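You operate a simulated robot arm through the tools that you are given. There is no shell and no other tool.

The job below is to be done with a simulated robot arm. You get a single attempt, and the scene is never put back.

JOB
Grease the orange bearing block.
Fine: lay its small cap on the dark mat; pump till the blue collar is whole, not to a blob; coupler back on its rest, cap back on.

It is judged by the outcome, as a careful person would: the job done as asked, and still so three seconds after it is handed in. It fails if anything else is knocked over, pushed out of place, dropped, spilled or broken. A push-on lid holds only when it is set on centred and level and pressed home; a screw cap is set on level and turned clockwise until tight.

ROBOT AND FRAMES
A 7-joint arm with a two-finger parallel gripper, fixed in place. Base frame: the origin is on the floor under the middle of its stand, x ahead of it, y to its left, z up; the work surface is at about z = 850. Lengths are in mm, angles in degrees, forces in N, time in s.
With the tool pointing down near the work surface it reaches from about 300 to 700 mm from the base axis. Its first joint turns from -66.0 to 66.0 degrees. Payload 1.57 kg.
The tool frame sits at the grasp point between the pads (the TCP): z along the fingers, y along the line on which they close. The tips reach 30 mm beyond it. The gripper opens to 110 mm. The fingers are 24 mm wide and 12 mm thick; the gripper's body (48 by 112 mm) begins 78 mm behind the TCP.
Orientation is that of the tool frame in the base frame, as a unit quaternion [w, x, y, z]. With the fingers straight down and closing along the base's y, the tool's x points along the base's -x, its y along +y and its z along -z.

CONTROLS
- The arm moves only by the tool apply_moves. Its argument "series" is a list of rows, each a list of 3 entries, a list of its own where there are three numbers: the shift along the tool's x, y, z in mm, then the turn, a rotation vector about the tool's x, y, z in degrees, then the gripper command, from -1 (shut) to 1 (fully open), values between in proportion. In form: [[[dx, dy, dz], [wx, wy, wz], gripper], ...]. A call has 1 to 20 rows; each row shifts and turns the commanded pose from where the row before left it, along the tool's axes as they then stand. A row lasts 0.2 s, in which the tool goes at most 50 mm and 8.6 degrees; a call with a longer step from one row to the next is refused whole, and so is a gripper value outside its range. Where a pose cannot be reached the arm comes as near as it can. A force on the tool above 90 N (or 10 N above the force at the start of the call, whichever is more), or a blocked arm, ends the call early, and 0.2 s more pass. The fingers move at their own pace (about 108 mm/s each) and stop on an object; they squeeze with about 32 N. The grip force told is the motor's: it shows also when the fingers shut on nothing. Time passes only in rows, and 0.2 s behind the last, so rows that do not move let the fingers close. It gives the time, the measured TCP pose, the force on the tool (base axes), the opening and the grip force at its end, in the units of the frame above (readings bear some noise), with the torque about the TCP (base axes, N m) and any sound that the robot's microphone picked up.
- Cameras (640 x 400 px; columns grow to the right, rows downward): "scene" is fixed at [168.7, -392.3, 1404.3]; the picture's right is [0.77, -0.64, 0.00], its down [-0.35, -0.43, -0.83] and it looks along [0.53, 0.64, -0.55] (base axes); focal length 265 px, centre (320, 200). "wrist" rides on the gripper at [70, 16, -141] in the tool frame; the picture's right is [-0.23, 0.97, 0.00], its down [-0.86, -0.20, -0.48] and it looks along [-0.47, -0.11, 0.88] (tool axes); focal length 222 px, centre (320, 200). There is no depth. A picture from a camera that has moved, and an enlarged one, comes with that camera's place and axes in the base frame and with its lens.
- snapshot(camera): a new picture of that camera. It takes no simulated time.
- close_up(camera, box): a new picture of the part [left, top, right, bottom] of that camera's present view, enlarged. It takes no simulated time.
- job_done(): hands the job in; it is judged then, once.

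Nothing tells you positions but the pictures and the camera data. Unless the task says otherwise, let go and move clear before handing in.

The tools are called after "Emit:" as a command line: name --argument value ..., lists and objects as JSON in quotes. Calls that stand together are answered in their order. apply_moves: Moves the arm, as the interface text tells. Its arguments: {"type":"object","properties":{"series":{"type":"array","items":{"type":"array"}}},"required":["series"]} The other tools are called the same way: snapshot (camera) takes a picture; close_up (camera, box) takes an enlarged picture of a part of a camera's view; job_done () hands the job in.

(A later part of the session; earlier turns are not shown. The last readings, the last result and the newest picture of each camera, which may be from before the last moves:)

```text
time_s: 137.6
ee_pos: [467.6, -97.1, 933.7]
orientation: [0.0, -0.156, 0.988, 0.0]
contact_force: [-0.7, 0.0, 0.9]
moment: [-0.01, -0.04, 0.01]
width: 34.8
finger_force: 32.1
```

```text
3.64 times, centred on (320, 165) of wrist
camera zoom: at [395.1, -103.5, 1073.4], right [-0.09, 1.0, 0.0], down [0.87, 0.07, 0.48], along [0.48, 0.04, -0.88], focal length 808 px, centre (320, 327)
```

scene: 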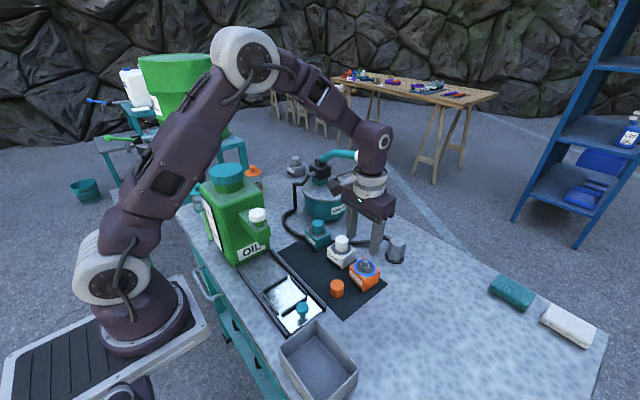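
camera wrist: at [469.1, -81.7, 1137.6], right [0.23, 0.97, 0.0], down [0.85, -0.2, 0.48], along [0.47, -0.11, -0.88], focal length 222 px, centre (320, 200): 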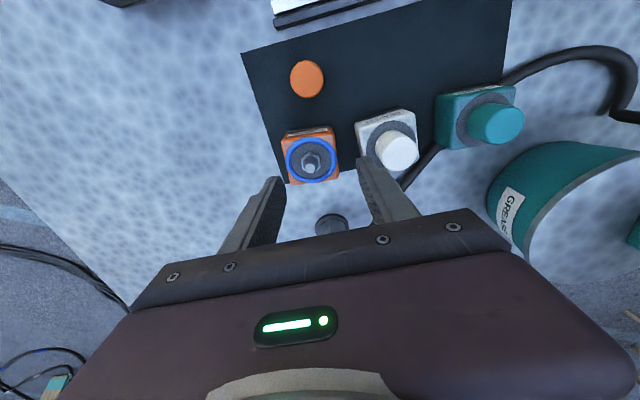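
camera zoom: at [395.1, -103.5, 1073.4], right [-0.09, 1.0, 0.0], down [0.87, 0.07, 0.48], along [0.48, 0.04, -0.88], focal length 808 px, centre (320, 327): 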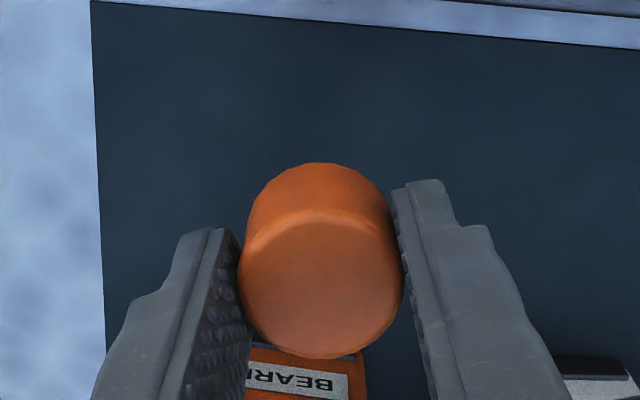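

Emit:
apply_moves --series '[[[0, 0, -10], [0, 0, 0], -1], [[0, 0, -14], [0, 0, 0], -1], [[0, 0, -14], [0, 0, 0], -1], [[0, 0, -14], [0, 0, 0], -1], [[0, 0, -14], [0, 0, 0], -1], [[0, 0, -14], [0, 0, 0], -1], [[0, 0, -12.5], [0, 0, 0], -1], [[0, 0, 0], [0, 0, 6], -1], [[0, 0, 0], [0, 0, 6], -1], [[0, 0, 0], [0, 0, 6], -1], [[-16, -2.8, 0], [0, 0, 0], -1], [[-16, -2.8, 0], [0, 0, 0], -1], [[-16, -2.8, 0], [0, 0, 0], -1], [[-16, -2.8, 0], [0, 0, 0], -1], [[-15, -2.8, 0], [0, 0, 0], -1], [[0, 0, 0], [0, 0, 0], -1]]'

Emit:
snapshot --camera "wrist"

Emit:
close_up --camera "wrist" --box '[250, 100, 390, 200]'

Emit:
close_up --camera "scene" --box '[320, 180, 430, 300]'

```text
time_s: 141.0
ee_pos: [545.3, -111.6, 1024.9]
orientation: [0.0, 0.001, 1.0, 0.0]
contact_force: [0.6, 0.1, 0.5]
moment: [0.04, -0.02, -0.01]
width: 34.3
finger_force: 31.9
```

```text
taken
camera wrist: at [475.9, -95.4, 1165.1], right [0.23, 0.97, 0.0], down [0.86, -0.2, 0.48], along [0.47, -0.11, -0.88], focal length 222 px, centre (320, 200)
```

wrist: 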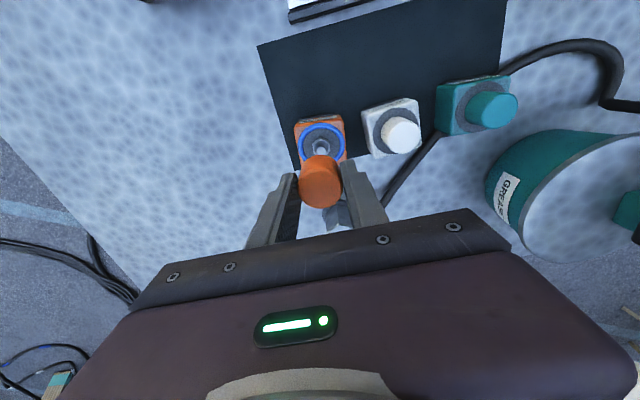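

```text
4.00 times, centred on (320, 150) of wrist
camera zoom: at [475.9, -95.4, 1165.1], right [0.23, 0.97, 0.0], down [0.86, -0.2, 0.48], along [0.47, -0.11, -0.88], focal length 888 px, centre (320, 400)
```

zoom: 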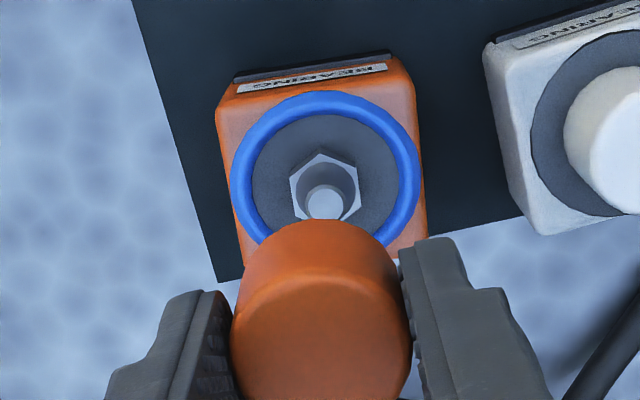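

```text
3.33 times, centred on (375, 240) of scene
camera zoom: at [168.7, -392.3, 1404.3], right [0.77, -0.64, 0.0], down [-0.35, -0.43, -0.83], along [0.53, 0.64, -0.55], focal length 883 px, centre (137, 67)
```

zoom: 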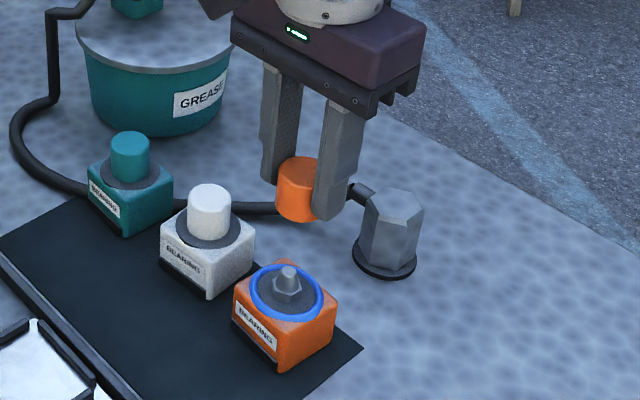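

The nipple appears in nearly the same place as before my good coupler placement, so the same (-1.5, +0.5) mm correction applies. I'll make it and lower to just above the nipple.

Emit:
apply_moves --series '[[[-1.5, 0.5, 0], [0, 0, 0], -1], [[0, 0, 15], [0, 0, 0], -1], [[0, 0, 15], [0, 0, 0], -1], [[0, 0, 15], [0, 0, 0], -1], [[0, 0, 10], [0, 0, 0], -1], [[0, 0, 5], [0, 0, 0], -1], [[0, 0, 0], [0, 0, 0], -1]]'

Emit:
close_up --camera "scene" --box '[345, 225, 390, 285]'

Emit:
close_up --camera "wrist" --box '[250, 100, 390, 200]'

```text
time_s: 142.6
ee_pos: [546.0, -110.5, 964.2]
orientation: [0.0, 0.0, 1.0, 0.0]
contact_force: [0.0, -0.2, -0.7]
moment: [-0.01, 0.0, 0.0]
width: 34.5
finger_force: 32.1
```

```text
6.67 times, centred on (368, 255) of scene
camera zoom: at [168.7, -392.3, 1404.3], right [0.77, -0.64, 0.0], down [-0.35, -0.43, -0.83], along [0.53, 0.64, -0.55], focal length 1766 px, centre (3, -167)
```

zoom: 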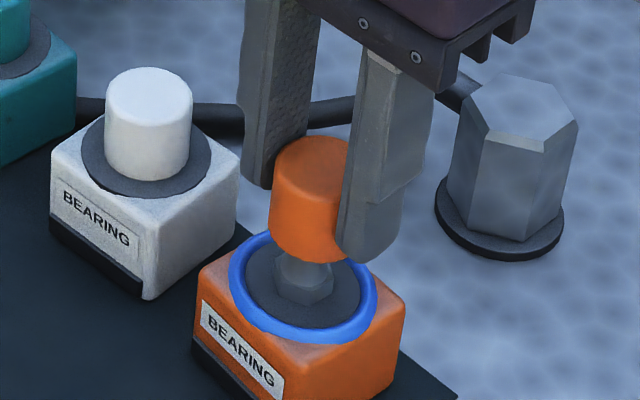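

```text
4.00 times, centred on (320, 150) of wrist
camera zoom: at [478.4, -94.3, 1105.4], right [0.23, 0.97, 0.0], down [0.86, -0.2, 0.48], along [0.47, -0.11, -0.88], focal length 888 px, centre (320, 400)
```

zoom: 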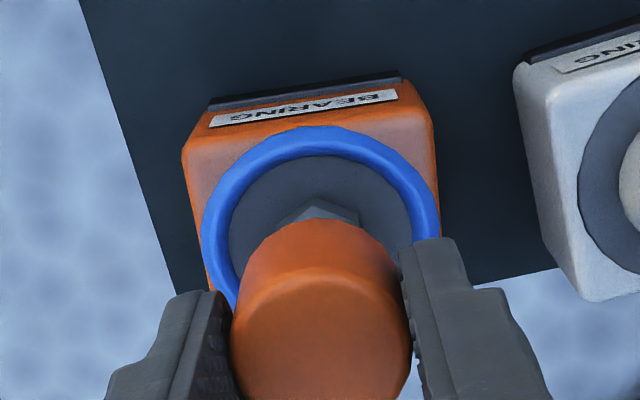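

Scene and wrist views both show the cap coaxial with the nipple. I'll lower it gently.

Emit:
apply_moves --series '[[[0, 0, 3], [0, 0, 0], -1], [[0, 0, 3], [0, 0, 0], -1], [[0, 0, 3], [0, 0, 0], -1], [[0, 0, 3], [0, 0, 0], -1], [[0, 0, 0], [0, 0, 0], -1]]'

Emit:
apply_moves --series '[[[0, 0, 2], [0, 0, 0], -1], [[0, 0, 2], [0, 0, 0], -1], [[0, 0, 2], [0, 0, 0], -1], [[0, 0, 0], [0, 0, 0], -1]]'

Emit:
close_up --camera "scene" --box '[345, 225, 390, 285]'

```text
time_s: 143.8
ee_pos: [547.5, -109.9, 952.7]
orientation: [-0.001, 0.001, 1.0, 0.0]
contact_force: [-0.1, 0.2, -0.7]
moment: [0.01, 0.02, 0.01]
width: 34.2
finger_force: 32.0
```

```text
time_s: 144.8
ee_pos: [546.8, -109.8, 947.4]
orientation: [0.0, 0.0, 1.0, 0.001]
contact_force: [-0.6, 0.2, -0.1]
moment: [-0.01, 0.01, 0.0]
width: 34.0
finger_force: 31.6
```

```text
6.67 times, centred on (368, 255) of scene
camera zoom: at [168.7, -392.3, 1404.3], right [0.77, -0.64, 0.0], down [-0.35, -0.43, -0.83], along [0.53, 0.64, -0.55], focal length 1766 px, centre (3, -167)
```

zoom: 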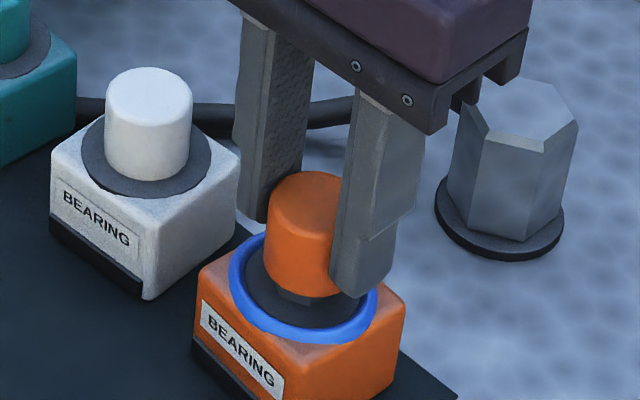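

Emit:
apply_moves --series '[[[0, 0, 2], [0, 0, 0], -1], [[0, 0, 2], [0, 0, 0], -1], [[0, 0, 2], [0, 0, 0], -1], [[0, 0, 0], [0, 0, 0], -1]]'

Emit:
apply_moves --series '[[[0, 0, 1], [0, 0, 0], -1], [[0, 0, 1], [0, 0, 0], -1], [[0, 0, 1], [0, 0, 0], -1], [[0, 0, 0], [0, 0, 0], -1]]'

Emit:
close_up --camera "scene" --box '[345, 225, 390, 285]'

```text
time_s: 145.8
ee_pos: [546.5, -109.0, 941.5]
orientation: [0.0, 0.0, 1.0, 0.0]
contact_force: [-0.4, 0.0, 0.4]
moment: [-0.01, -0.01, -0.01]
width: 33.9
finger_force: 31.5
```

```text
time_s: 146.8
ee_pos: [546.2, -109.3, 938.4]
orientation: [0.0, 0.0, 1.0, 0.0]
contact_force: [0.0, 0.3, -0.9]
moment: [0.0, 0.01, 0.02]
width: 33.5
finger_force: 31.9
```

```text
6.67 times, centred on (368, 255) of scene
camera zoom: at [168.7, -392.3, 1404.3], right [0.77, -0.64, 0.0], down [-0.35, -0.43, -0.83], along [0.53, 0.64, -0.55], focal length 1766 px, centre (3, -167)
```

zoom: 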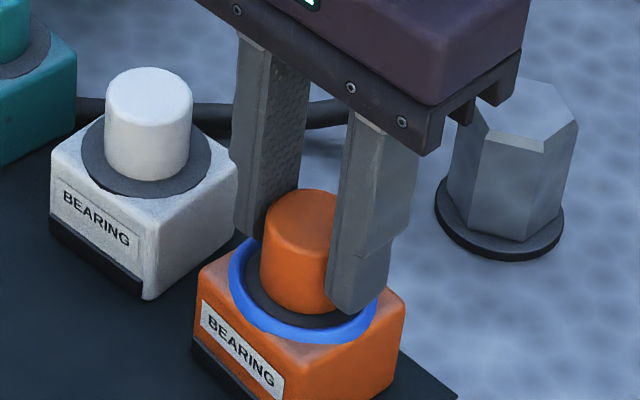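

The cap's rim is almost on the washer. A few more 1 mm steps.

Emit:
apply_moves --series '[[[0, 0, 1], [0, 0, 0], -1], [[0, 0, 1], [0, 0, 0], -1], [[0, 0, 0], [0, 0, 0], -1]]'

Emit:
apply_moves --series '[[[0, 0, 1], [0, 0, 0], -1], [[0, 0, 0], [0, 0, 0], -1]]'

Emit:
apply_moves --series '[[[0, 0, 1], [0, 0, 0], -1], [[0, 0, 0], [0, 0, 0], -1]]'

Emit:
close_up --camera "scene" --box '[345, 225, 390, 285]'

```text
time_s: 147.6
ee_pos: [545.8, -109.9, 937.3]
orientation: [0.001, 0.0, 1.0, 0.0]
contact_force: [-1.2, -1.1, 12.0]
moment: [-0.01, 0.08, 0.11]
width: 33.6
finger_force: 31.9
```

```text
time_s: 148.2
ee_pos: [546.4, -109.6, 935.2]
orientation: [0.001, -0.001, 1.0, 0.0]
contact_force: [-0.5, -1.2, 19.0]
moment: [-0.04, 0.01, 0.22]
width: 33.4
finger_force: 32.0
```

```text
time_s: 148.8
ee_pos: [547.1, -109.7, 934.7]
orientation: [0.0, 0.0, 1.0, 0.0]
contact_force: [1.4, -2.0, 16.6]
moment: [-0.05, -0.07, 0.15]
width: 33.1
finger_force: 32.0
```

```text
6.67 times, centred on (368, 255) of scene
camera zoom: at [168.4, -392.2, 1404.4], right [0.77, -0.64, 0.0], down [-0.35, -0.43, -0.83], along [0.53, 0.64, -0.55], focal length 1766 px, centre (3, -167)
```

zoom: 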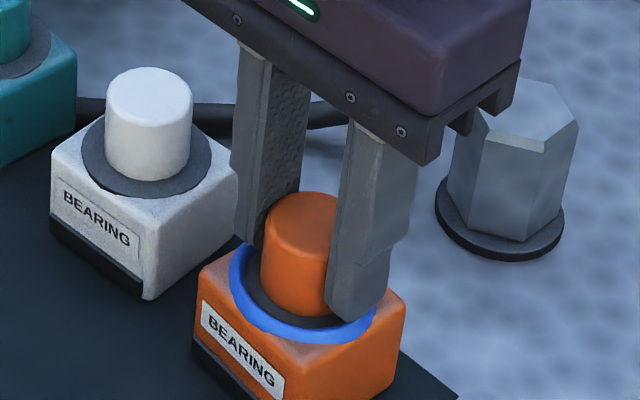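

The cap is in contact on the seat and the grip has reached its slip limit. I'll release it, and compare its height with the original before pressing it home from above.

Emit:
apply_moves --series '[[[0, 0, -1], [0, 0, 0], -1], [[0, 0, 0], [0, 0, 0], -0.35], [[0, 0, 0], [0, 0, 0], -0.25], [[0, 0, 0], [0, 0, 0], -0.1], [[0, 0, 0], [0, 0, 0], 0], [[0, 0, 0], [0, 0, 0], 0]]'

Emit:
close_up --camera "scene" --box '[345, 245, 385, 295]'

Emit:
close_up --camera "wrist" --box '[250, 110, 390, 220]'

```text
time_s: 150.2
ee_pos: [546.8, -109.9, 934.2]
orientation: [0.0, 0.0, 1.0, 0.0]
contact_force: [1.0, 0.5, 0.6]
moment: [0.01, 0.05, -0.03]
width: 55.0
finger_force: 0.0
```

```text
8.00 times, centred on (365, 270) of scene
camera zoom: at [168.7, -392.3, 1404.3], right [0.77, -0.64, 0.0], down [-0.35, -0.43, -0.83], along [0.53, 0.64, -0.55], focal length 2120 px, centre (-40, -360)
```

zoom: 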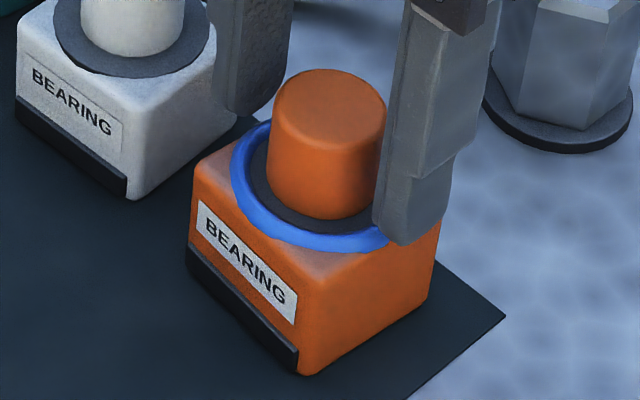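

```text
3.64 times, centred on (320, 165) of wrist
camera zoom: at [477.7, -93.9, 1076.0], right [0.23, 0.97, 0.0], down [0.86, -0.2, 0.48], along [0.47, -0.11, -0.88], focal length 808 px, centre (320, 327)
```

zoom: 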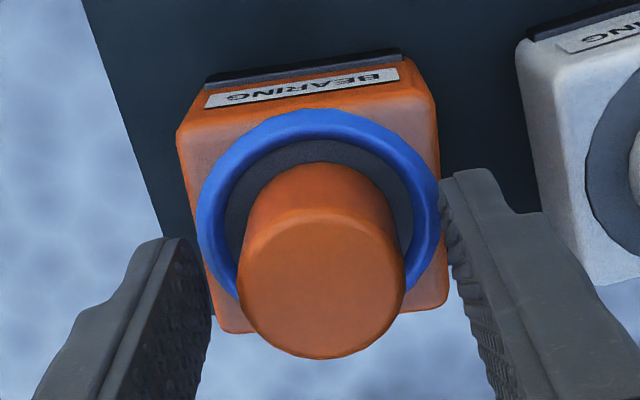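

The block hasn't moved, and the cap is level but about 1 mm higher than it was originally. I'll rise, shut the fingers, and press it home from directly above.

Emit:
apply_moves --series '[[[0, 0, -10], [0, 0, 0], 0], [[0, 0, -20], [0, 0, 0], 0], [[0, 0, -20], [0, 0, 0], 0], [[0, 0, -15], [0, 0, 0], 0], [[0, 0, 0], [0, 0, 0], -0.5], [[0, 0, 0], [0, 0, 0], -1], [[0, 0, 0], [0, 0, 0], -1], [[0, 0, 0], [0, 0, 0], -1]]'

Emit:
close_up --camera "scene" --box '[340, 215, 400, 295]'

Emit:
close_up --camera "wrist" --box '[250, 110, 390, 220]'

```text
time_s: 152.0
ee_pos: [546.5, -109.9, 1000.1]
orientation: [0.0, 0.0, 1.0, 0.0]
contact_force: [0.9, -0.6, -0.8]
moment: [0.01, 0.03, 0.0]
width: 0.0
finger_force: 21.7
```

```text
5.00 times, centred on (370, 255) of scene
camera zoom: at [168.7, -392.3, 1404.3], right [0.77, -0.64, 0.0], down [-0.35, -0.43, -0.83], along [0.53, 0.64, -0.55], focal length 1325 px, centre (70, -75)
```

zoom: 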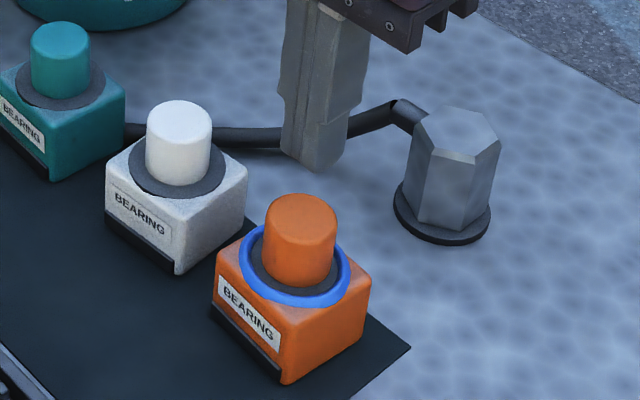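

```text
3.64 times, centred on (320, 165) of wrist
camera zoom: at [477.5, -94.5, 1140.1], right [0.23, 0.97, 0.0], down [0.86, -0.2, 0.48], along [0.47, -0.11, -0.88], focal length 808 px, centre (320, 327)
```

zoom: 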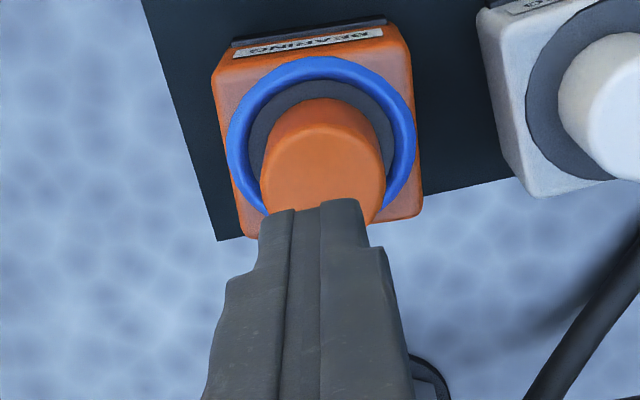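

The closed fingertips are lined up over the cap. I'll come down to it and press in small steps.

Emit:
apply_moves --series '[[[0, 0, 12], [0, 0, 0], -1], [[0, 0, 12], [0, 0, 0], -1], [[0, 0, 6], [0, 0, 0], -1], [[0, 0, 2], [0, 0, 0], -1], [[0, 0, 0], [0, 0, 0], -1]]'

Emit:
apply_moves --series '[[[0, 0, 1], [0, 0, 0], -1], [[0, 0, 1], [0, 0, 0], -1], [[0, 0, 0], [0, 0, 0], -1]]'

Emit:
apply_moves --series '[[[0, 0, 1], [0, 0, 0], -1], [[0, 0, 0], [0, 0, 0], -1]]'

```text
time_s: 153.2
ee_pos: [546.7, -109.7, 967.9]
orientation: [0.0, 0.0, 1.0, 0.0]
contact_force: [0.2, -0.6, 0.3]
moment: [0.0, 0.01, 0.02]
width: 0.0
finger_force: 21.2
```

```text
time_s: 154.0
ee_pos: [546.2, -110.3, 966.5]
orientation: [0.001, -0.001, 1.0, 0.0]
contact_force: [-0.6, 0.0, 0.6]
moment: [-0.02, 0.01, 0.0]
width: 0.2
finger_force: 21.1
```

```text
time_s: 154.6
ee_pos: [546.0, -111.1, 965.7]
orientation: [0.001, 0.0, 1.0, -0.001]
contact_force: [0.9, -0.1, -1.3]
moment: [0.01, -0.01, -0.02]
width: 0.1
finger_force: 21.6
```

Emit:
apply_moves --series '[[[0, 0, 1], [0, 0, 0], -1], [[0, 0, 0], [0, 0, 0], -1]]'

Emit:
apply_moves --series '[[[0, 0, 1], [0, 0, 0], -1], [[0, 0, 0], [0, 0, 0], -1]]'

Emit:
apply_moves --series '[[[0, 0, 1], [0, 0, 0], -1], [[0, 0, 0], [0, 0, 0], -1]]'

Emit:
close_up --camera "scene" --box '[345, 245, 385, 295]'

```text
time_s: 155.2
ee_pos: [546.4, -110.6, 965.7]
orientation: [-0.001, 0.0, 1.0, 0.0]
contact_force: [0.4, 0.5, 0.4]
moment: [-0.03, -0.02, 0.0]
width: 0.0
finger_force: 21.1
```

```text
time_s: 155.8
ee_pos: [546.4, -110.4, 963.9]
orientation: [0.0, -0.001, 1.0, 0.0]
contact_force: [-0.2, 0.3, 0.2]
moment: [0.02, 0.02, 0.01]
width: 0.0
finger_force: 21.3
```

```text
time_s: 156.4
ee_pos: [546.3, -110.0, 962.8]
orientation: [0.0, 0.001, 1.0, 0.0]
contact_force: [0.2, 0.1, 1.0]
moment: [-0.03, 0.03, -0.03]
width: 0.0
finger_force: 21.5
```

```text
8.00 times, centred on (365, 270) of scene
camera zoom: at [168.7, -392.3, 1404.3], right [0.77, -0.64, 0.0], down [-0.35, -0.43, -0.83], along [0.53, 0.64, -0.55], focal length 2120 px, centre (-40, -360)
```

zoom: 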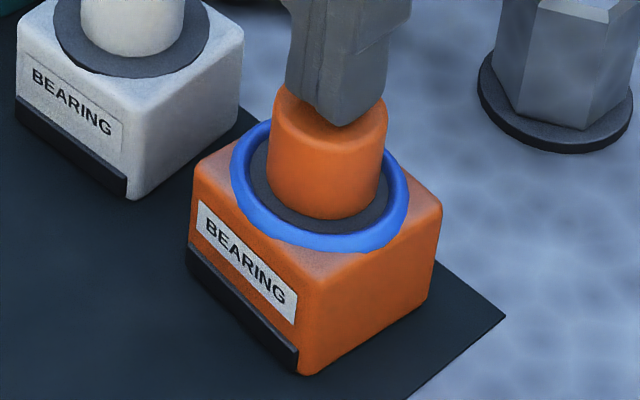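

Nearly touching. I'll continue pressing down step by step.

Emit:
apply_moves --series '[[[0, 0, 1], [0, 0, 0], -1], [[0, 0, 0], [0, 0, 0], -1]]'

Emit:
apply_moves --series '[[[0, 0, 0.7], [0, 0, 0], -1], [[0, 0, 0], [0, 0, 0], -1]]'

Emit:
apply_moves --series '[[[0, 0, 0.7], [0, 0, 0], -1], [[0, 0, 0], [0, 0, 0], -1]]'

Emit:
apply_moves --series '[[[0, 0, 0.7], [0, 0, 0], -1], [[0, 0, 0], [0, 0, 0], -1]]'

```text
time_s: 157.0
ee_pos: [546.2, -110.0, 960.4]
orientation: [0.0, 0.0, 1.0, 0.0]
contact_force: [0.1, 0.4, 0.3]
moment: [0.01, -0.02, 0.02]
width: 0.0
finger_force: 21.5
```

```text
time_s: 157.6
ee_pos: [546.6, -109.5, 960.8]
orientation: [0.0, 0.0, 1.0, 0.0]
contact_force: [0.3, 0.3, 0.1]
moment: [-0.01, 0.0, -0.01]
width: 0.1
finger_force: 20.7
```

```text
time_s: 158.2
ee_pos: [547.6, -109.9, 960.3]
orientation: [0.0, -0.001, 1.0, 0.0]
contact_force: [0.6, 0.0, 0.1]
moment: [-0.02, -0.04, -0.01]
width: 0.1
finger_force: 21.6
```

```text
time_s: 158.8
ee_pos: [547.4, -110.4, 959.8]
orientation: [0.0, 0.0, 1.0, 0.0]
contact_force: [-0.9, 1.7, 10.4]
moment: [0.0, 0.06, -0.01]
width: 0.0
finger_force: 20.8
```

Contact with the cap top. Now I'll press home in small increments, watching for the force and any click.

Emit:
apply_moves --series '[[[0, 0, 0.7], [0, 0, 0], -1], [[0, 0, 0], [0, 0, 0], -1]]'

Emit:
apply_moves --series '[[[0, 0, 0.7], [0, 0, 0], -1], [[0, 0, 0], [0, 0, 0], -1]]'

Emit:
apply_moves --series '[[[0, 0, 0.7], [0, 0, 0], -1], [[0, 0, 0], [0, 0, 0], -1]]'

Emit:
close_up --camera "scene" --box '[345, 245, 385, 295]'

```text
time_s: 159.4
ee_pos: [545.3, -110.8, 960.0]
orientation: [0.0, 0.0, 1.0, 0.0]
contact_force: [-2.9, 3.4, 28.1]
moment: [0.11, 0.16, 0.0]
width: 0.0
finger_force: 21.5
```

```text
time_s: 160.0
ee_pos: [546.1, -110.3, 959.1]
orientation: [0.001, 0.0, 1.0, -0.001]
contact_force: [-5.0, 3.1, 50.4]
moment: [0.14, 0.28, 0.02]
width: 0.0
finger_force: 21.7
```

```text
time_s: 160.6
ee_pos: [546.4, -110.2, 959.0]
orientation: [0.003, -0.001, 1.0, -0.001]
contact_force: [-1.9, 3.2, 57.3]
moment: [0.08, 0.2, 0.0]
width: 0.2
finger_force: 21.8
```

```text
8.00 times, centred on (365, 270) of scene
camera zoom: at [167.6, -392.0, 1404.5], right [0.77, -0.64, 0.0], down [-0.35, -0.43, -0.83], along [0.53, 0.64, -0.55], focal length 2120 px, centre (-40, -360)
```

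zoom: 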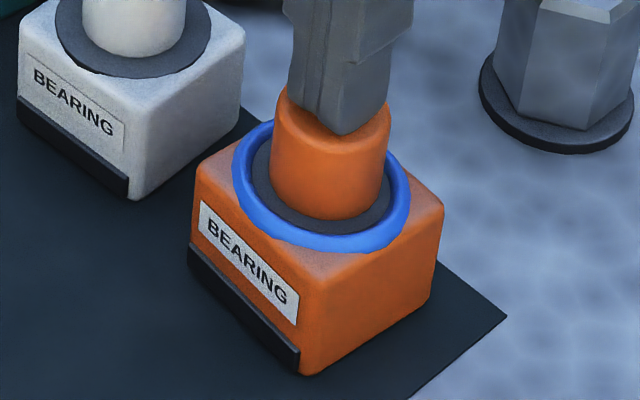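

The force rose to 57 N and then eased off its slope, so the cap is moving down. I'll press a bit more, keeping well under the limit.

Emit:
apply_moves --series '[[[0, 0, 0.5], [0, 0, 0], -1], [[0, 0, 0], [0, 0, 0], -1]]'

Emit:
apply_moves --series '[[[0, 0, 0.5], [0, 0, 0], -1], [[0, 0, 0], [0, 0, 0], -1]]'

Emit:
close_up --camera "scene" --box '[345, 245, 385, 295]'

```text
time_s: 161.2
ee_pos: [547.1, -109.8, 959.1]
orientation: [0.002, 0.0, 1.0, -0.001]
contact_force: [-1.3, -0.5, 61.0]
moment: [0.03, 0.15, -0.02]
width: 0.0
finger_force: 21.2
```

```text
time_s: 161.8
ee_pos: [546.8, -110.0, 960.0]
orientation: [0.003, 0.0, 1.0, -0.001]
contact_force: [-4.7, -2.3, 66.6]
moment: [-0.09, 0.29, -0.01]
width: 0.3
finger_force: 21.1
```

```text
8.00 times, centred on (365, 270) of scene
camera zoom: at [167.4, -392.1, 1404.5], right [0.77, -0.64, 0.0], down [-0.35, -0.43, -0.83], along [0.53, 0.64, -0.55], focal length 2120 px, centre (-40, -360)
```

zoom: 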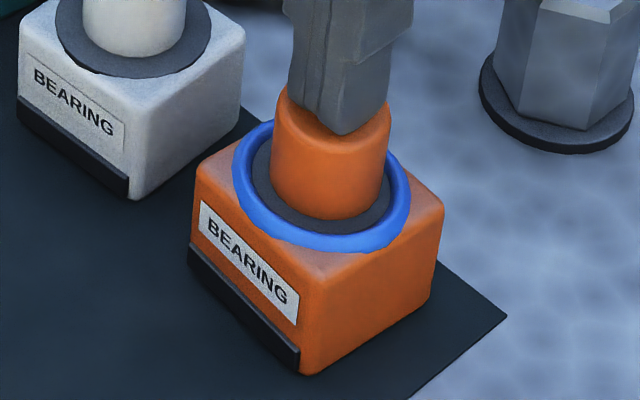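

At 66 N nothing moves further, so the cap is against its stop. I'll back off and compare its height with the original picture.

Emit:
apply_moves --series '[[[0, 0, -2], [0, 0, 0], -1], [[0, 0, -3], [0, 0, 0], -1], [[0, 0, -15], [0, 0, 0], -1], [[0, 0, -30], [0, 0, 0], -1], [[0, 0, -30], [0, 0, 0], -1], [[0, 0, 0], [0, 0, 0], -1]]'

Emit:
close_up --camera "scene" --box '[345, 245, 385, 295]'

Emit:
close_up --camera "wrist" --box '[250, 90, 390, 200]'

```text
time_s: 163.2
ee_pos: [545.7, -110.1, 1037.0]
orientation: [0.0, 0.0, 1.0, 0.0]
contact_force: [0.2, 0.2, 0.8]
moment: [-0.02, 0.0, 0.03]
width: 0.0
finger_force: 21.3
```

```text
8.00 times, centred on (365, 270) of scene
camera zoom: at [168.7, -392.3, 1404.3], right [0.77, -0.64, 0.0], down [-0.35, -0.43, -0.83], along [0.53, 0.64, -0.55], focal length 2120 px, centre (-40, -360)
```

zoom: 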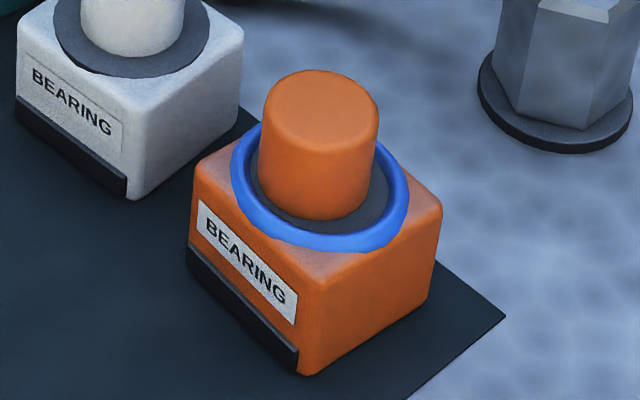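

```text
3.64 times, centred on (320, 145) of wrist
camera zoom: at [477.6, -94.3, 1177.0], right [0.23, 0.97, 0.0], down [0.86, -0.2, 0.48], along [0.47, -0.11, -0.88], focal length 808 px, centre (320, 400)
```

zoom: 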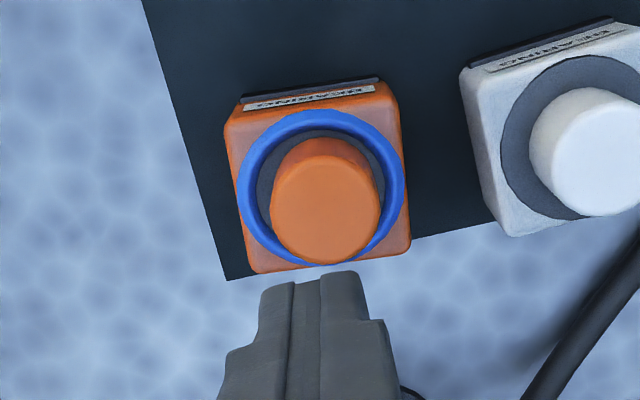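

After pressing, the cap is still about 1 mm higher than originally, and it slid some 2 mm sideways as I lifted off, so it isn't fastened. Together with the first pull failing until I'd turned it counter-clockwise, that points to a screw cap. I'll recentre it with the grip and then turn it clockwise until tight.

Emit:
apply_moves --series '[[[0, 0, 0], [0, 0, 0], -0.3], [[0, 0, 0], [0, 0, 0], 0.05], [[0, 0, 0], [0, 0, 0], 0.05], [[0, 0, 25], [0, 0, 0], 0.05], [[0, 0, 25], [0, 0, 0], 0.05], [[0, 0, 25], [0, 0, 0], 0.05], [[0, 0, 15], [0, 0, 0], 0.05], [[0, 0, 8], [0, 0, 0], 0.05], [[0, 0, 2], [0, 0, 0], 0.05], [[0, 0, 0], [0, 0, 0], 0.05]]'

Emit:
close_up --camera "wrist" --box '[250, 110, 390, 220]'

Emit:
close_up --camera "scene" --box '[345, 245, 385, 295]'

```text
time_s: 165.4
ee_pos: [546.4, -109.7, 936.5]
orientation: [-0.001, 0.0, 1.0, 0.0]
contact_force: [1.3, -0.8, 0.0]
moment: [-0.02, -0.02, -0.01]
width: 57.9
finger_force: 0.1
```

```text
3.64 times, centred on (320, 165) of wrist
camera zoom: at [477.9, -94.1, 1077.0], right [0.23, 0.97, 0.0], down [0.86, -0.2, 0.48], along [0.47, -0.11, -0.88], focal length 808 px, centre (320, 327)
```

zoom: 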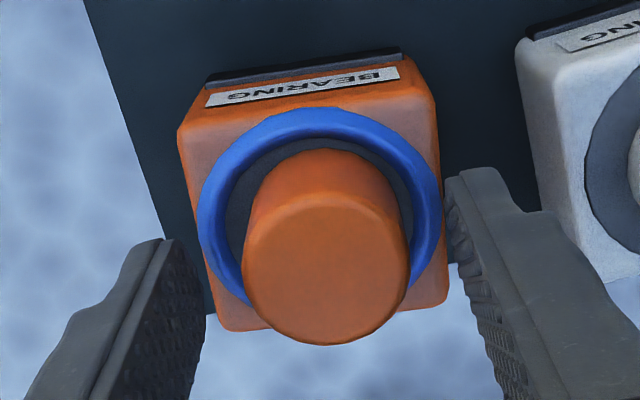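

```text
8.00 times, centred on (365, 270) of scene
camera zoom: at [168.7, -392.3, 1404.3], right [0.77, -0.64, 0.0], down [-0.35, -0.43, -0.83], along [0.53, 0.64, -0.55], focal length 2120 px, centre (-40, -360)
```

zoom: 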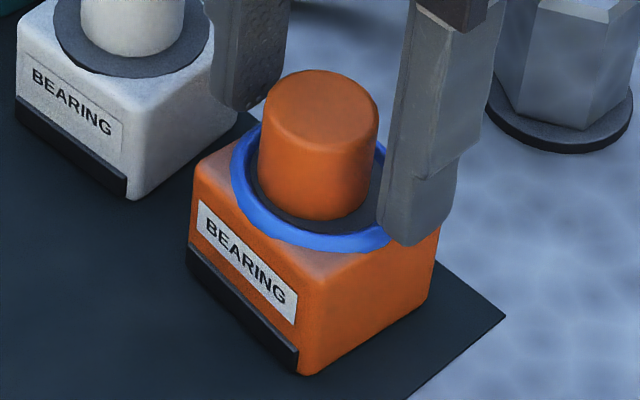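

I'll centre it first along y with a gentle close, then open, turn to -80° and close along x to centre the other way.

Emit:
apply_moves --series '[[[0, 0, 0], [0, 0, 0], -0.15], [[0, 0, 0], [0, 0, 0], -0.3], [[0, 0, 0], [0, 0, 0], -0.45], [[0, 0, 0], [0, 0, 0], -0.45], [[0, 0, 0], [0, 0, 0], -0.2], [[0, 0, 0], [0, 0, 0], 0], [[0, 0, 0], [0, 0, 0], 0]]'

Emit:
apply_moves --series '[[[0, 0, 0], [0, 0, -8], 0], [[0, 0, 0], [0, 0, -8], 0], [[0, 0, 0], [0, 0, -8], 0], [[0, 0, 0], [0, 0, -8], 0], [[0, 0, 0], [0, 0, -8], 0], [[0, 0, 0], [0, 0, -8], 0], [[0, 0, 0], [0, 0, -8], 0], [[0, 0, 0], [0, 0, -8], 0], [[0, 0, 0], [0, 0, -8], 0], [[0, 0, 0], [0, 0, -8], 0], [[0, 0, 0], [0, 0, 0], 0]]'

Emit:
close_up --camera "wrist" --box '[250, 110, 390, 220]'

Emit:
close_up --camera "scene" --box '[345, 245, 385, 295]'

```text
time_s: 167.0
ee_pos: [546.7, -109.7, 936.6]
orientation: [0.001, 0.0, 1.0, 0.0]
contact_force: [0.6, 0.7, -0.7]
moment: [0.01, 0.04, -0.04]
width: 55.0
finger_force: 0.1
```

```text
time_s: 169.4
ee_pos: [545.5, -110.5, 936.6]
orientation: [0.0, -0.643, 0.766, 0.0]
contact_force: [0.0, 0.3, -0.6]
moment: [0.02, -0.02, -0.04]
width: 54.8
finger_force: 0.0
```

```text
3.64 times, centred on (320, 165) of wrist
camera zoom: at [518.9, -176.3, 1076.9], right [-0.92, 0.39, 0.0], down [0.34, 0.81, 0.48], along [0.19, 0.44, -0.88], focal length 808 px, centre (320, 327)
```

zoom: 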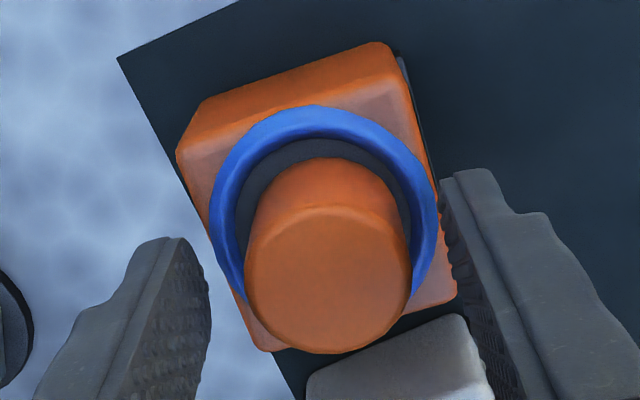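

```text
8.00 times, centred on (365, 270) of scene
camera zoom: at [168.7, -392.3, 1404.3], right [0.77, -0.64, 0.0], down [-0.35, -0.43, -0.83], along [0.53, 0.64, -0.55], focal length 2120 px, centre (-40, -360)
```

zoom: 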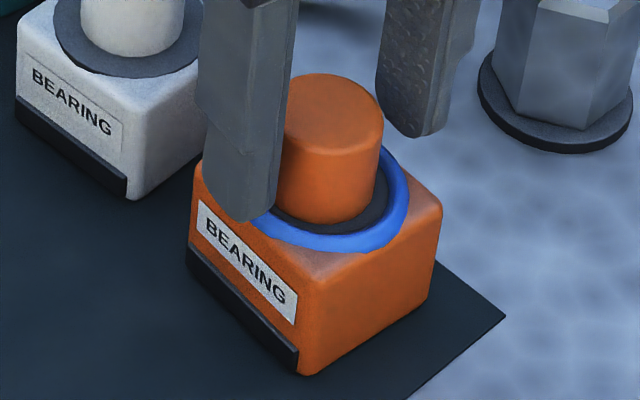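

Now close along x to centre it, and then start turning clockwise with a light downward bias, watching torque.

Emit:
apply_moves --series '[[[0, 0, 0], [0, 0, 0], -0.15], [[0, 0, 0], [0, 0, 0], -0.3], [[0, 0, 0], [0, 0, 0], -0.45], [[0, 0, 0], [0, 0, 0], -1], [[0, 0, 0], [0, 0, 0], -1], [[0, 0, 0], [0, 0, 0], -1]]'

Emit:
close_up --camera "scene" --box '[345, 245, 385, 295]'

Emit:
apply_moves --series '[[[0, 0, 0], [0, 0, 6], -1], [[0, 0, 0], [0, 0, 6], -1], [[0, 0, 0], [0, 0, 6], -1]]'

```text
time_s: 170.8
ee_pos: [545.5, -109.5, 936.2]
orientation: [0.0, -0.642, 0.766, 0.001]
contact_force: [-0.2, -0.2, -0.2]
moment: [0.01, 0.02, 0.0]
width: 32.9
finger_force: 31.6
```

```text
8.00 times, centred on (365, 270) of scene
camera zoom: at [168.7, -392.3, 1404.3], right [0.77, -0.64, 0.0], down [-0.35, -0.43, -0.83], along [0.53, 0.64, -0.55], focal length 2120 px, centre (-40, -360)
```

zoom: 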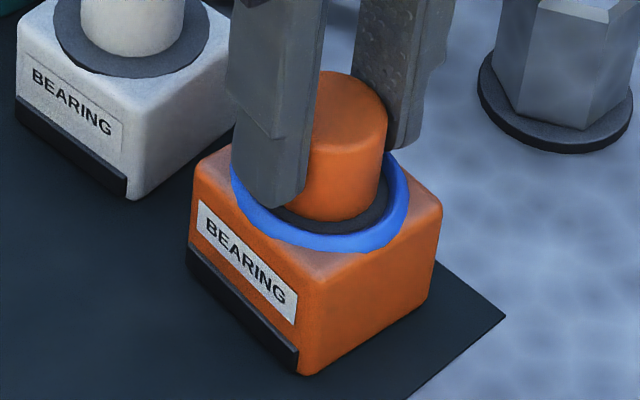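

```text
time_s: 171.6
ee_pos: [546.5, -108.8, 937.0]
orientation: [0.0, -0.514, 0.858, -0.001]
contact_force: [0.1, -0.4, 0.6]
moment: [-0.01, 0.04, -0.01]
width: 33.0
finger_force: 32.0
```

The cap is centred again and within about 0.4 mm of its original height, and it turns freely so far. I'll apply light downward pressure and continue turning clockwise.

Emit:
apply_moves --series '[[[0, 0, 1], [0, 0, 0], -1], [[0, 0, 0], [0, 0, 6], -1], [[0, 0, 0], [0, 0, 6], -1], [[0, 0, 0], [0, 0, 6], -1]]'

Emit:
apply_moves --series '[[[0, 0, 0.5], [0, 0, 8], -1], [[0, 0, 0], [0, 0, 8], -1], [[0, 0, 0], [0, 0, 8], -1]]'

Emit:
apply_moves --series '[[[0, 0, 0], [0, 0, 8], -1], [[0, 0, 0], [0, 0, 8], -1], [[0, 0, 0], [0, 0, 8], -1]]'

Emit:
close_up --camera "scene" --box '[345, 245, 385, 295]'

```text
time_s: 172.6
ee_pos: [547.1, -110.5, 935.9]
orientation: [0.0, -0.374, 0.927, 0.0]
contact_force: [0.8, -1.6, 18.1]
moment: [-0.06, 0.02, 0.09]
width: 33.0
finger_force: 32.1
```

```text
time_s: 173.4
ee_pos: [547.3, -109.0, 934.4]
orientation: [0.0, -0.173, 0.985, 0.0]
contact_force: [0.2, 1.6, 11.8]
moment: [0.06, -0.06, 0.09]
width: 33.0
finger_force: 32.7
```

```text
time_s: 174.2
ee_pos: [546.6, -108.8, 933.7]
orientation: [-0.001, 0.035, 0.999, -0.001]
contact_force: [0.5, 2.5, 6.3]
moment: [0.04, -0.05, 0.06]
width: 32.8
finger_force: 31.9
```

```text
8.00 times, centred on (365, 270) of scene
camera zoom: at [168.6, -392.2, 1404.3], right [0.77, -0.64, 0.0], down [-0.35, -0.43, -0.83], along [0.53, 0.64, -0.55], focal length 2120 px, centre (-40, -360)
```

zoom: 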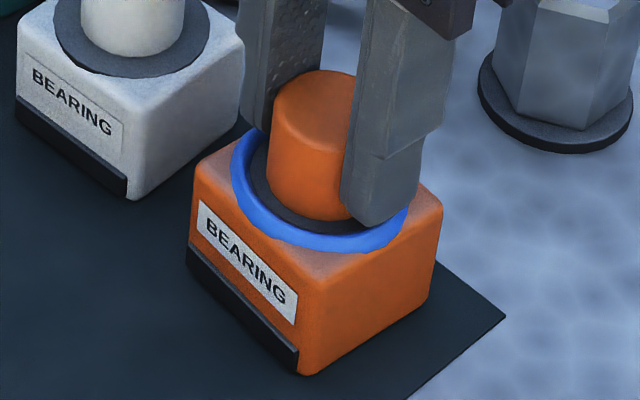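

Friction torque only so far. I'll keep turning clockwise to see whether it tightens.

Emit:
apply_moves --series '[[[0, 0, 0], [0, 0, 8], -1], [[0, 0, 0], [0, 0, 8], -1], [[0, 0, 0], [0, 0, 8], -1], [[0, 0, 0], [0, 0, 8], -1]]'

Emit:
apply_moves --series '[[[0, 0, 0.5], [0, 0, 8], -1], [[0, 0, 0], [0, 0, 8], -1], [[0, 0, 0], [0, 0, 8], -1], [[0, 0, 0], [0, 0, 8], -1]]'

Emit:
close_up --camera "scene" --box '[345, 245, 385, 295]'

```text
time_s: 175.2
ee_pos: [546.9, -110.5, 934.5]
orientation: [0.001, 0.311, 0.95, 0.0]
contact_force: [-2.6, -0.8, 18.9]
moment: [-0.02, 0.15, 0.12]
width: 33.1
finger_force: 32.4
```

```text
time_s: 176.2
ee_pos: [546.7, -109.5, 934.0]
orientation: [0.0, 0.56, 0.829, 0.0]
contact_force: [2.5, 0.9, 14.8]
moment: [-0.04, -0.09, 0.08]
width: 32.9
finger_force: 31.9
```

```text
8.00 times, centred on (365, 270) of scene
camera zoom: at [168.5, -392.2, 1404.3], right [0.77, -0.64, 0.0], down [-0.35, -0.43, -0.83], along [0.53, 0.64, -0.55], focal length 2120 px, centre (-40, -360)
```

zoom: 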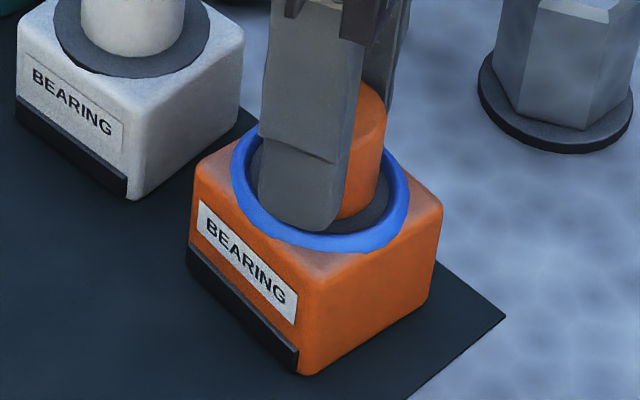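

No tightening after about 150° clockwise, only friction, so this is a push-on cap after all. To learn whether it's latched, I'll relax the downward push and try a very small, careful pull.

Emit:
apply_moves --series '[[[0, 0, -1.5], [0, 0, 0], -1], [[0, 0, 0], [0, 0, 0], -1]]'

Emit:
apply_moves --series '[[[0, 0, -0.7], [0, 0, 0], -1], [[0, 0, 0], [0, 0, 0], -1]]'

Emit:
apply_moves --series '[[[0, 0, -0.7], [0, 0, 0], -1], [[0, 0, 0], [0, 0, 0], -1]]'

Emit:
close_up --camera "scene" --box '[345, 245, 385, 295]'

```text
time_s: 176.8
ee_pos: [544.3, -109.9, 934.6]
orientation: [0.0, 0.56, 0.829, -0.001]
contact_force: [0.4, -0.4, -0.1]
moment: [0.03, -0.02, -0.03]
width: 33.2
finger_force: 32.3
```

```text
time_s: 177.4
ee_pos: [546.2, -109.5, 936.3]
orientation: [0.001, 0.56, 0.829, -0.001]
contact_force: [-0.1, -0.5, -0.3]
moment: [-0.03, 0.03, -0.01]
width: 33.1
finger_force: 32.7
```

```text
time_s: 178.0
ee_pos: [544.9, -109.9, 936.9]
orientation: [0.0, 0.559, 0.829, 0.0]
contact_force: [-0.6, -0.6, -0.5]
moment: [0.0, 0.02, 0.01]
width: 33.1
finger_force: 32.0
```

```text
8.00 times, centred on (365, 270) of scene
camera zoom: at [168.7, -392.3, 1404.3], right [0.77, -0.64, 0.0], down [-0.35, -0.43, -0.83], along [0.53, 0.64, -0.55], focal length 2120 px, centre (-40, -360)
```

zoom: 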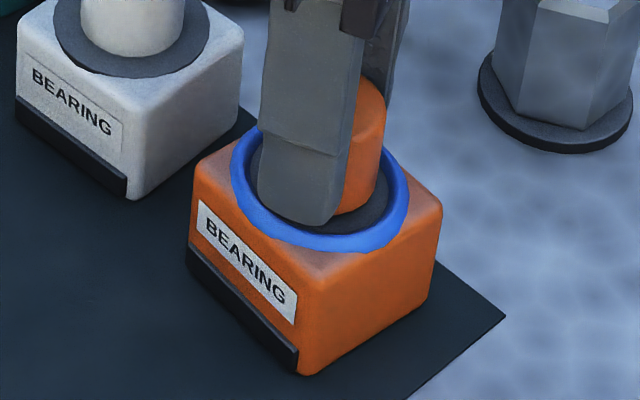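

The cap is still free, so it has not latched. I suspect it's sitting slightly off-centre. I'll set it down again, release, and compare it with the properly seated white cap from the same relative viewpoint to see the true offset.

Emit:
apply_moves --series '[[[0, 0, 1], [0, 0, 0], -1], [[0, 0, 1], [0, 0, 0], -1], [[0, 0, 0], [0, 0, 0], -0.35], [[0, 0, 0], [0, 0, 0], -0.2], [[0, 0, 0], [0, 0, 0], 0], [[0, 0, -10], [0, 0, 0], 0], [[0, 0, -20], [0, 0, 0], 0], [[0, 0, -30], [0, 0, 0], 0], [[0, 0, -40], [0, 0, 0], 0], [[0, 0, 0], [0, 0, -8], 0], [[0, 0, 0], [0, 0, -8], 0], [[0, 0, 0], [0, 0, -8], 0], [[0, 0, 0], [0, 0, -8], 0], [[0, 0, 0], [0, 0, -8], 0], [[0, 0, 0], [0, 0, -8], 0], [[0, 0, 0], [0, 0, -8], 0], [[0, 0, 0], [0, 0, -8], 0], [[0, 0, 0], [0, 0, -4], 0], [[0, 0, 0], [0, 0, 0], 0]]'

Emit:
close_up --camera "wrist" --box '[270, 90, 370, 190]'

Emit:
close_up --camera "scene" --box '[345, 245, 385, 295]'

```text
time_s: 182.0
ee_pos: [546.2, -110.5, 1034.7]
orientation: [-0.001, -0.001, 1.0, 0.0]
contact_force: [-0.2, -1.4, -0.5]
moment: [-0.01, 0.0, 0.03]
width: 54.9
finger_force: 0.0
```

```text
4.00 times, centred on (320, 140) of wrist
camera zoom: at [477.3, -94.2, 1175.7], right [0.23, 0.97, 0.0], down [0.86, -0.2, 0.48], along [0.47, -0.11, -0.88], focal length 888 px, centre (320, 440)
```

zoom: 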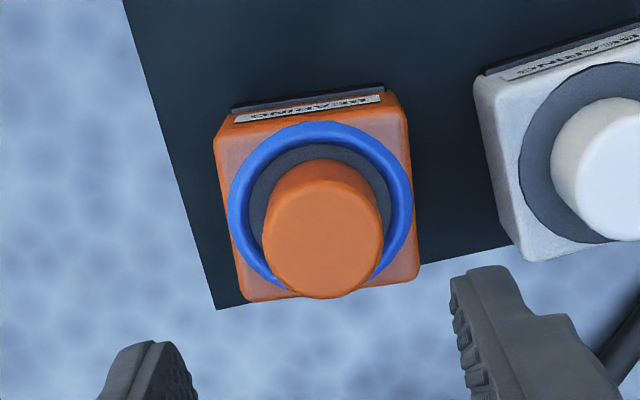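

```text
8.00 times, centred on (365, 270) of scene
camera zoom: at [168.7, -392.3, 1404.3], right [0.77, -0.64, 0.0], down [-0.35, -0.43, -0.83], along [0.53, 0.64, -0.55], focal length 2120 px, centre (-40, -360)
```

zoom: 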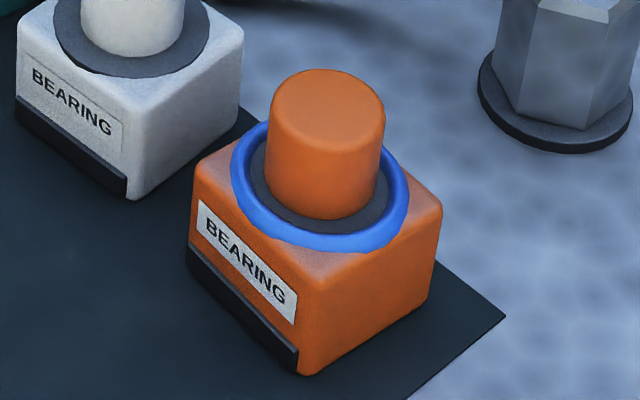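

For a true reference I'll view the white block (whose cap is seated) from the same relative position.

Emit:
apply_moves --series '[[[0, 28, 0], [0, 0, 0], 0], [[0, 28, 0], [0, 0, 0], 0], [[0, 27, 0], [0, 0, 0], 0], [[0, 0, 0], [0, 0, 0], 0]]'

Emit:
close_up --camera "wrist" --box '[270, 90, 370, 190]'

```text
time_s: 183.0
ee_pos: [546.3, -25.6, 1034.6]
orientation: [0.0, 0.001, 1.0, 0.0]
contact_force: [0.8, -0.2, 0.3]
moment: [0.01, -0.02, 0.0]
width: 54.8
finger_force: 0.0
```

```text
4.00 times, centred on (320, 140) of wrist
camera zoom: at [477.2, -10.5, 1175.4], right [0.23, 0.97, 0.0], down [0.86, -0.2, 0.48], along [0.47, -0.11, -0.88], focal length 888 px, centre (320, 440)
```

zoom: 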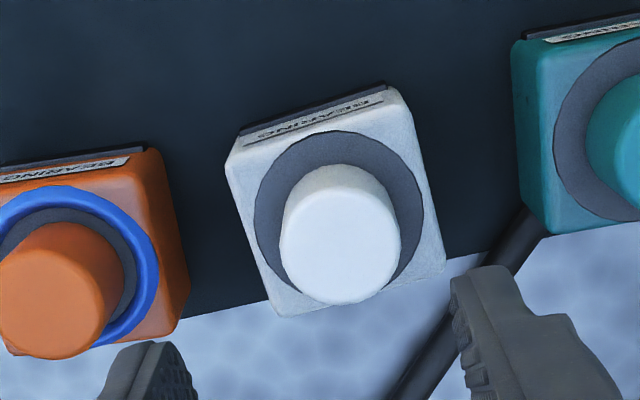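

The white cap shows symmetric gaps to its washer, while the orange cap sits about 0.85 mm too far toward +y. I'll look at the orange one turned 90° to measure its x offset the same way.

Emit:
apply_moves --series '[[[0, -28, 0], [0, 0, 0], 0], [[0, -28, 0], [0, 0, 0], 0], [[0, -27, 0], [0, 0, 0], 0], [[0, 0, 0], [0, 0, -8.2], 0], [[0, 0, 0], [0, 0, -8.2], 0], [[0, 0, 0], [0, 0, -8.2], 0], [[0, 0, 0], [0, 0, -8.2], 0], [[0, 0, 0], [0, 0, -8.2], 0], [[0, 0, 0], [0, 0, -8.2], 0], [[0, 0, 0], [0, 0, -8.2], 0], [[0, 0, 0], [0, 0, -8.2], 0], [[0, 0, 0], [0, 0, -8.2], 0], [[0, 0, 0], [0, 0, -8.2], 0], [[0, 0, 0], [0, 0, -8], 0], [[0, 0, 0], [0, 0, 0], 0]]'

Emit:
close_up --camera "wrist" --box '[285, 100, 355, 170]'

Emit:
close_up --camera "wrist" --box '[270, 90, 370, 190]'

```text
time_s: 186.2
ee_pos: [546.0, -109.6, 1034.6]
orientation: [-0.001, -0.707, 0.707, 0.0]
contact_force: [-0.6, 0.6, 0.3]
moment: [0.04, -0.01, 0.01]
width: 54.9
finger_force: 0.1
```

```text
5.71 times, centred on (320, 135) of wrist
camera zoom: at [531.6, -180.0, 1175.7], right [-0.97, 0.22, 0.0], down [0.2, 0.86, 0.48], along [0.11, 0.47, -0.88], focal length 1269 px, centre (320, 571)
```

zoom: 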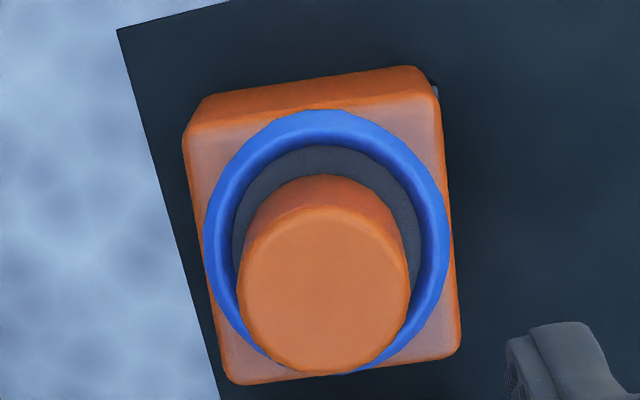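

```text
4.00 times, centred on (320, 140) of wrist
camera zoom: at [531.6, -180.0, 1175.7], right [-0.97, 0.22, 0.0], down [0.2, 0.86, 0.48], along [0.11, 0.47, -0.88], focal length 888 px, centre (320, 440)
```

zoom: 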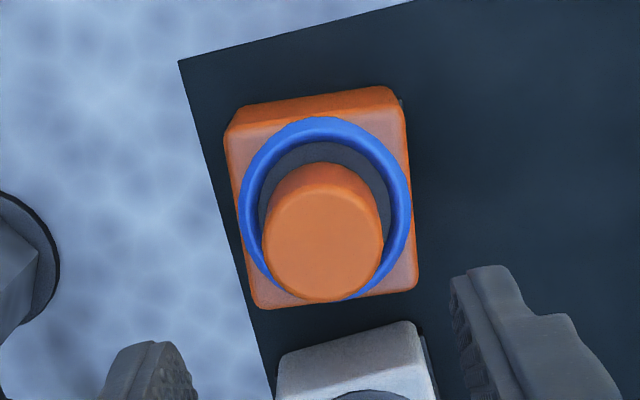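

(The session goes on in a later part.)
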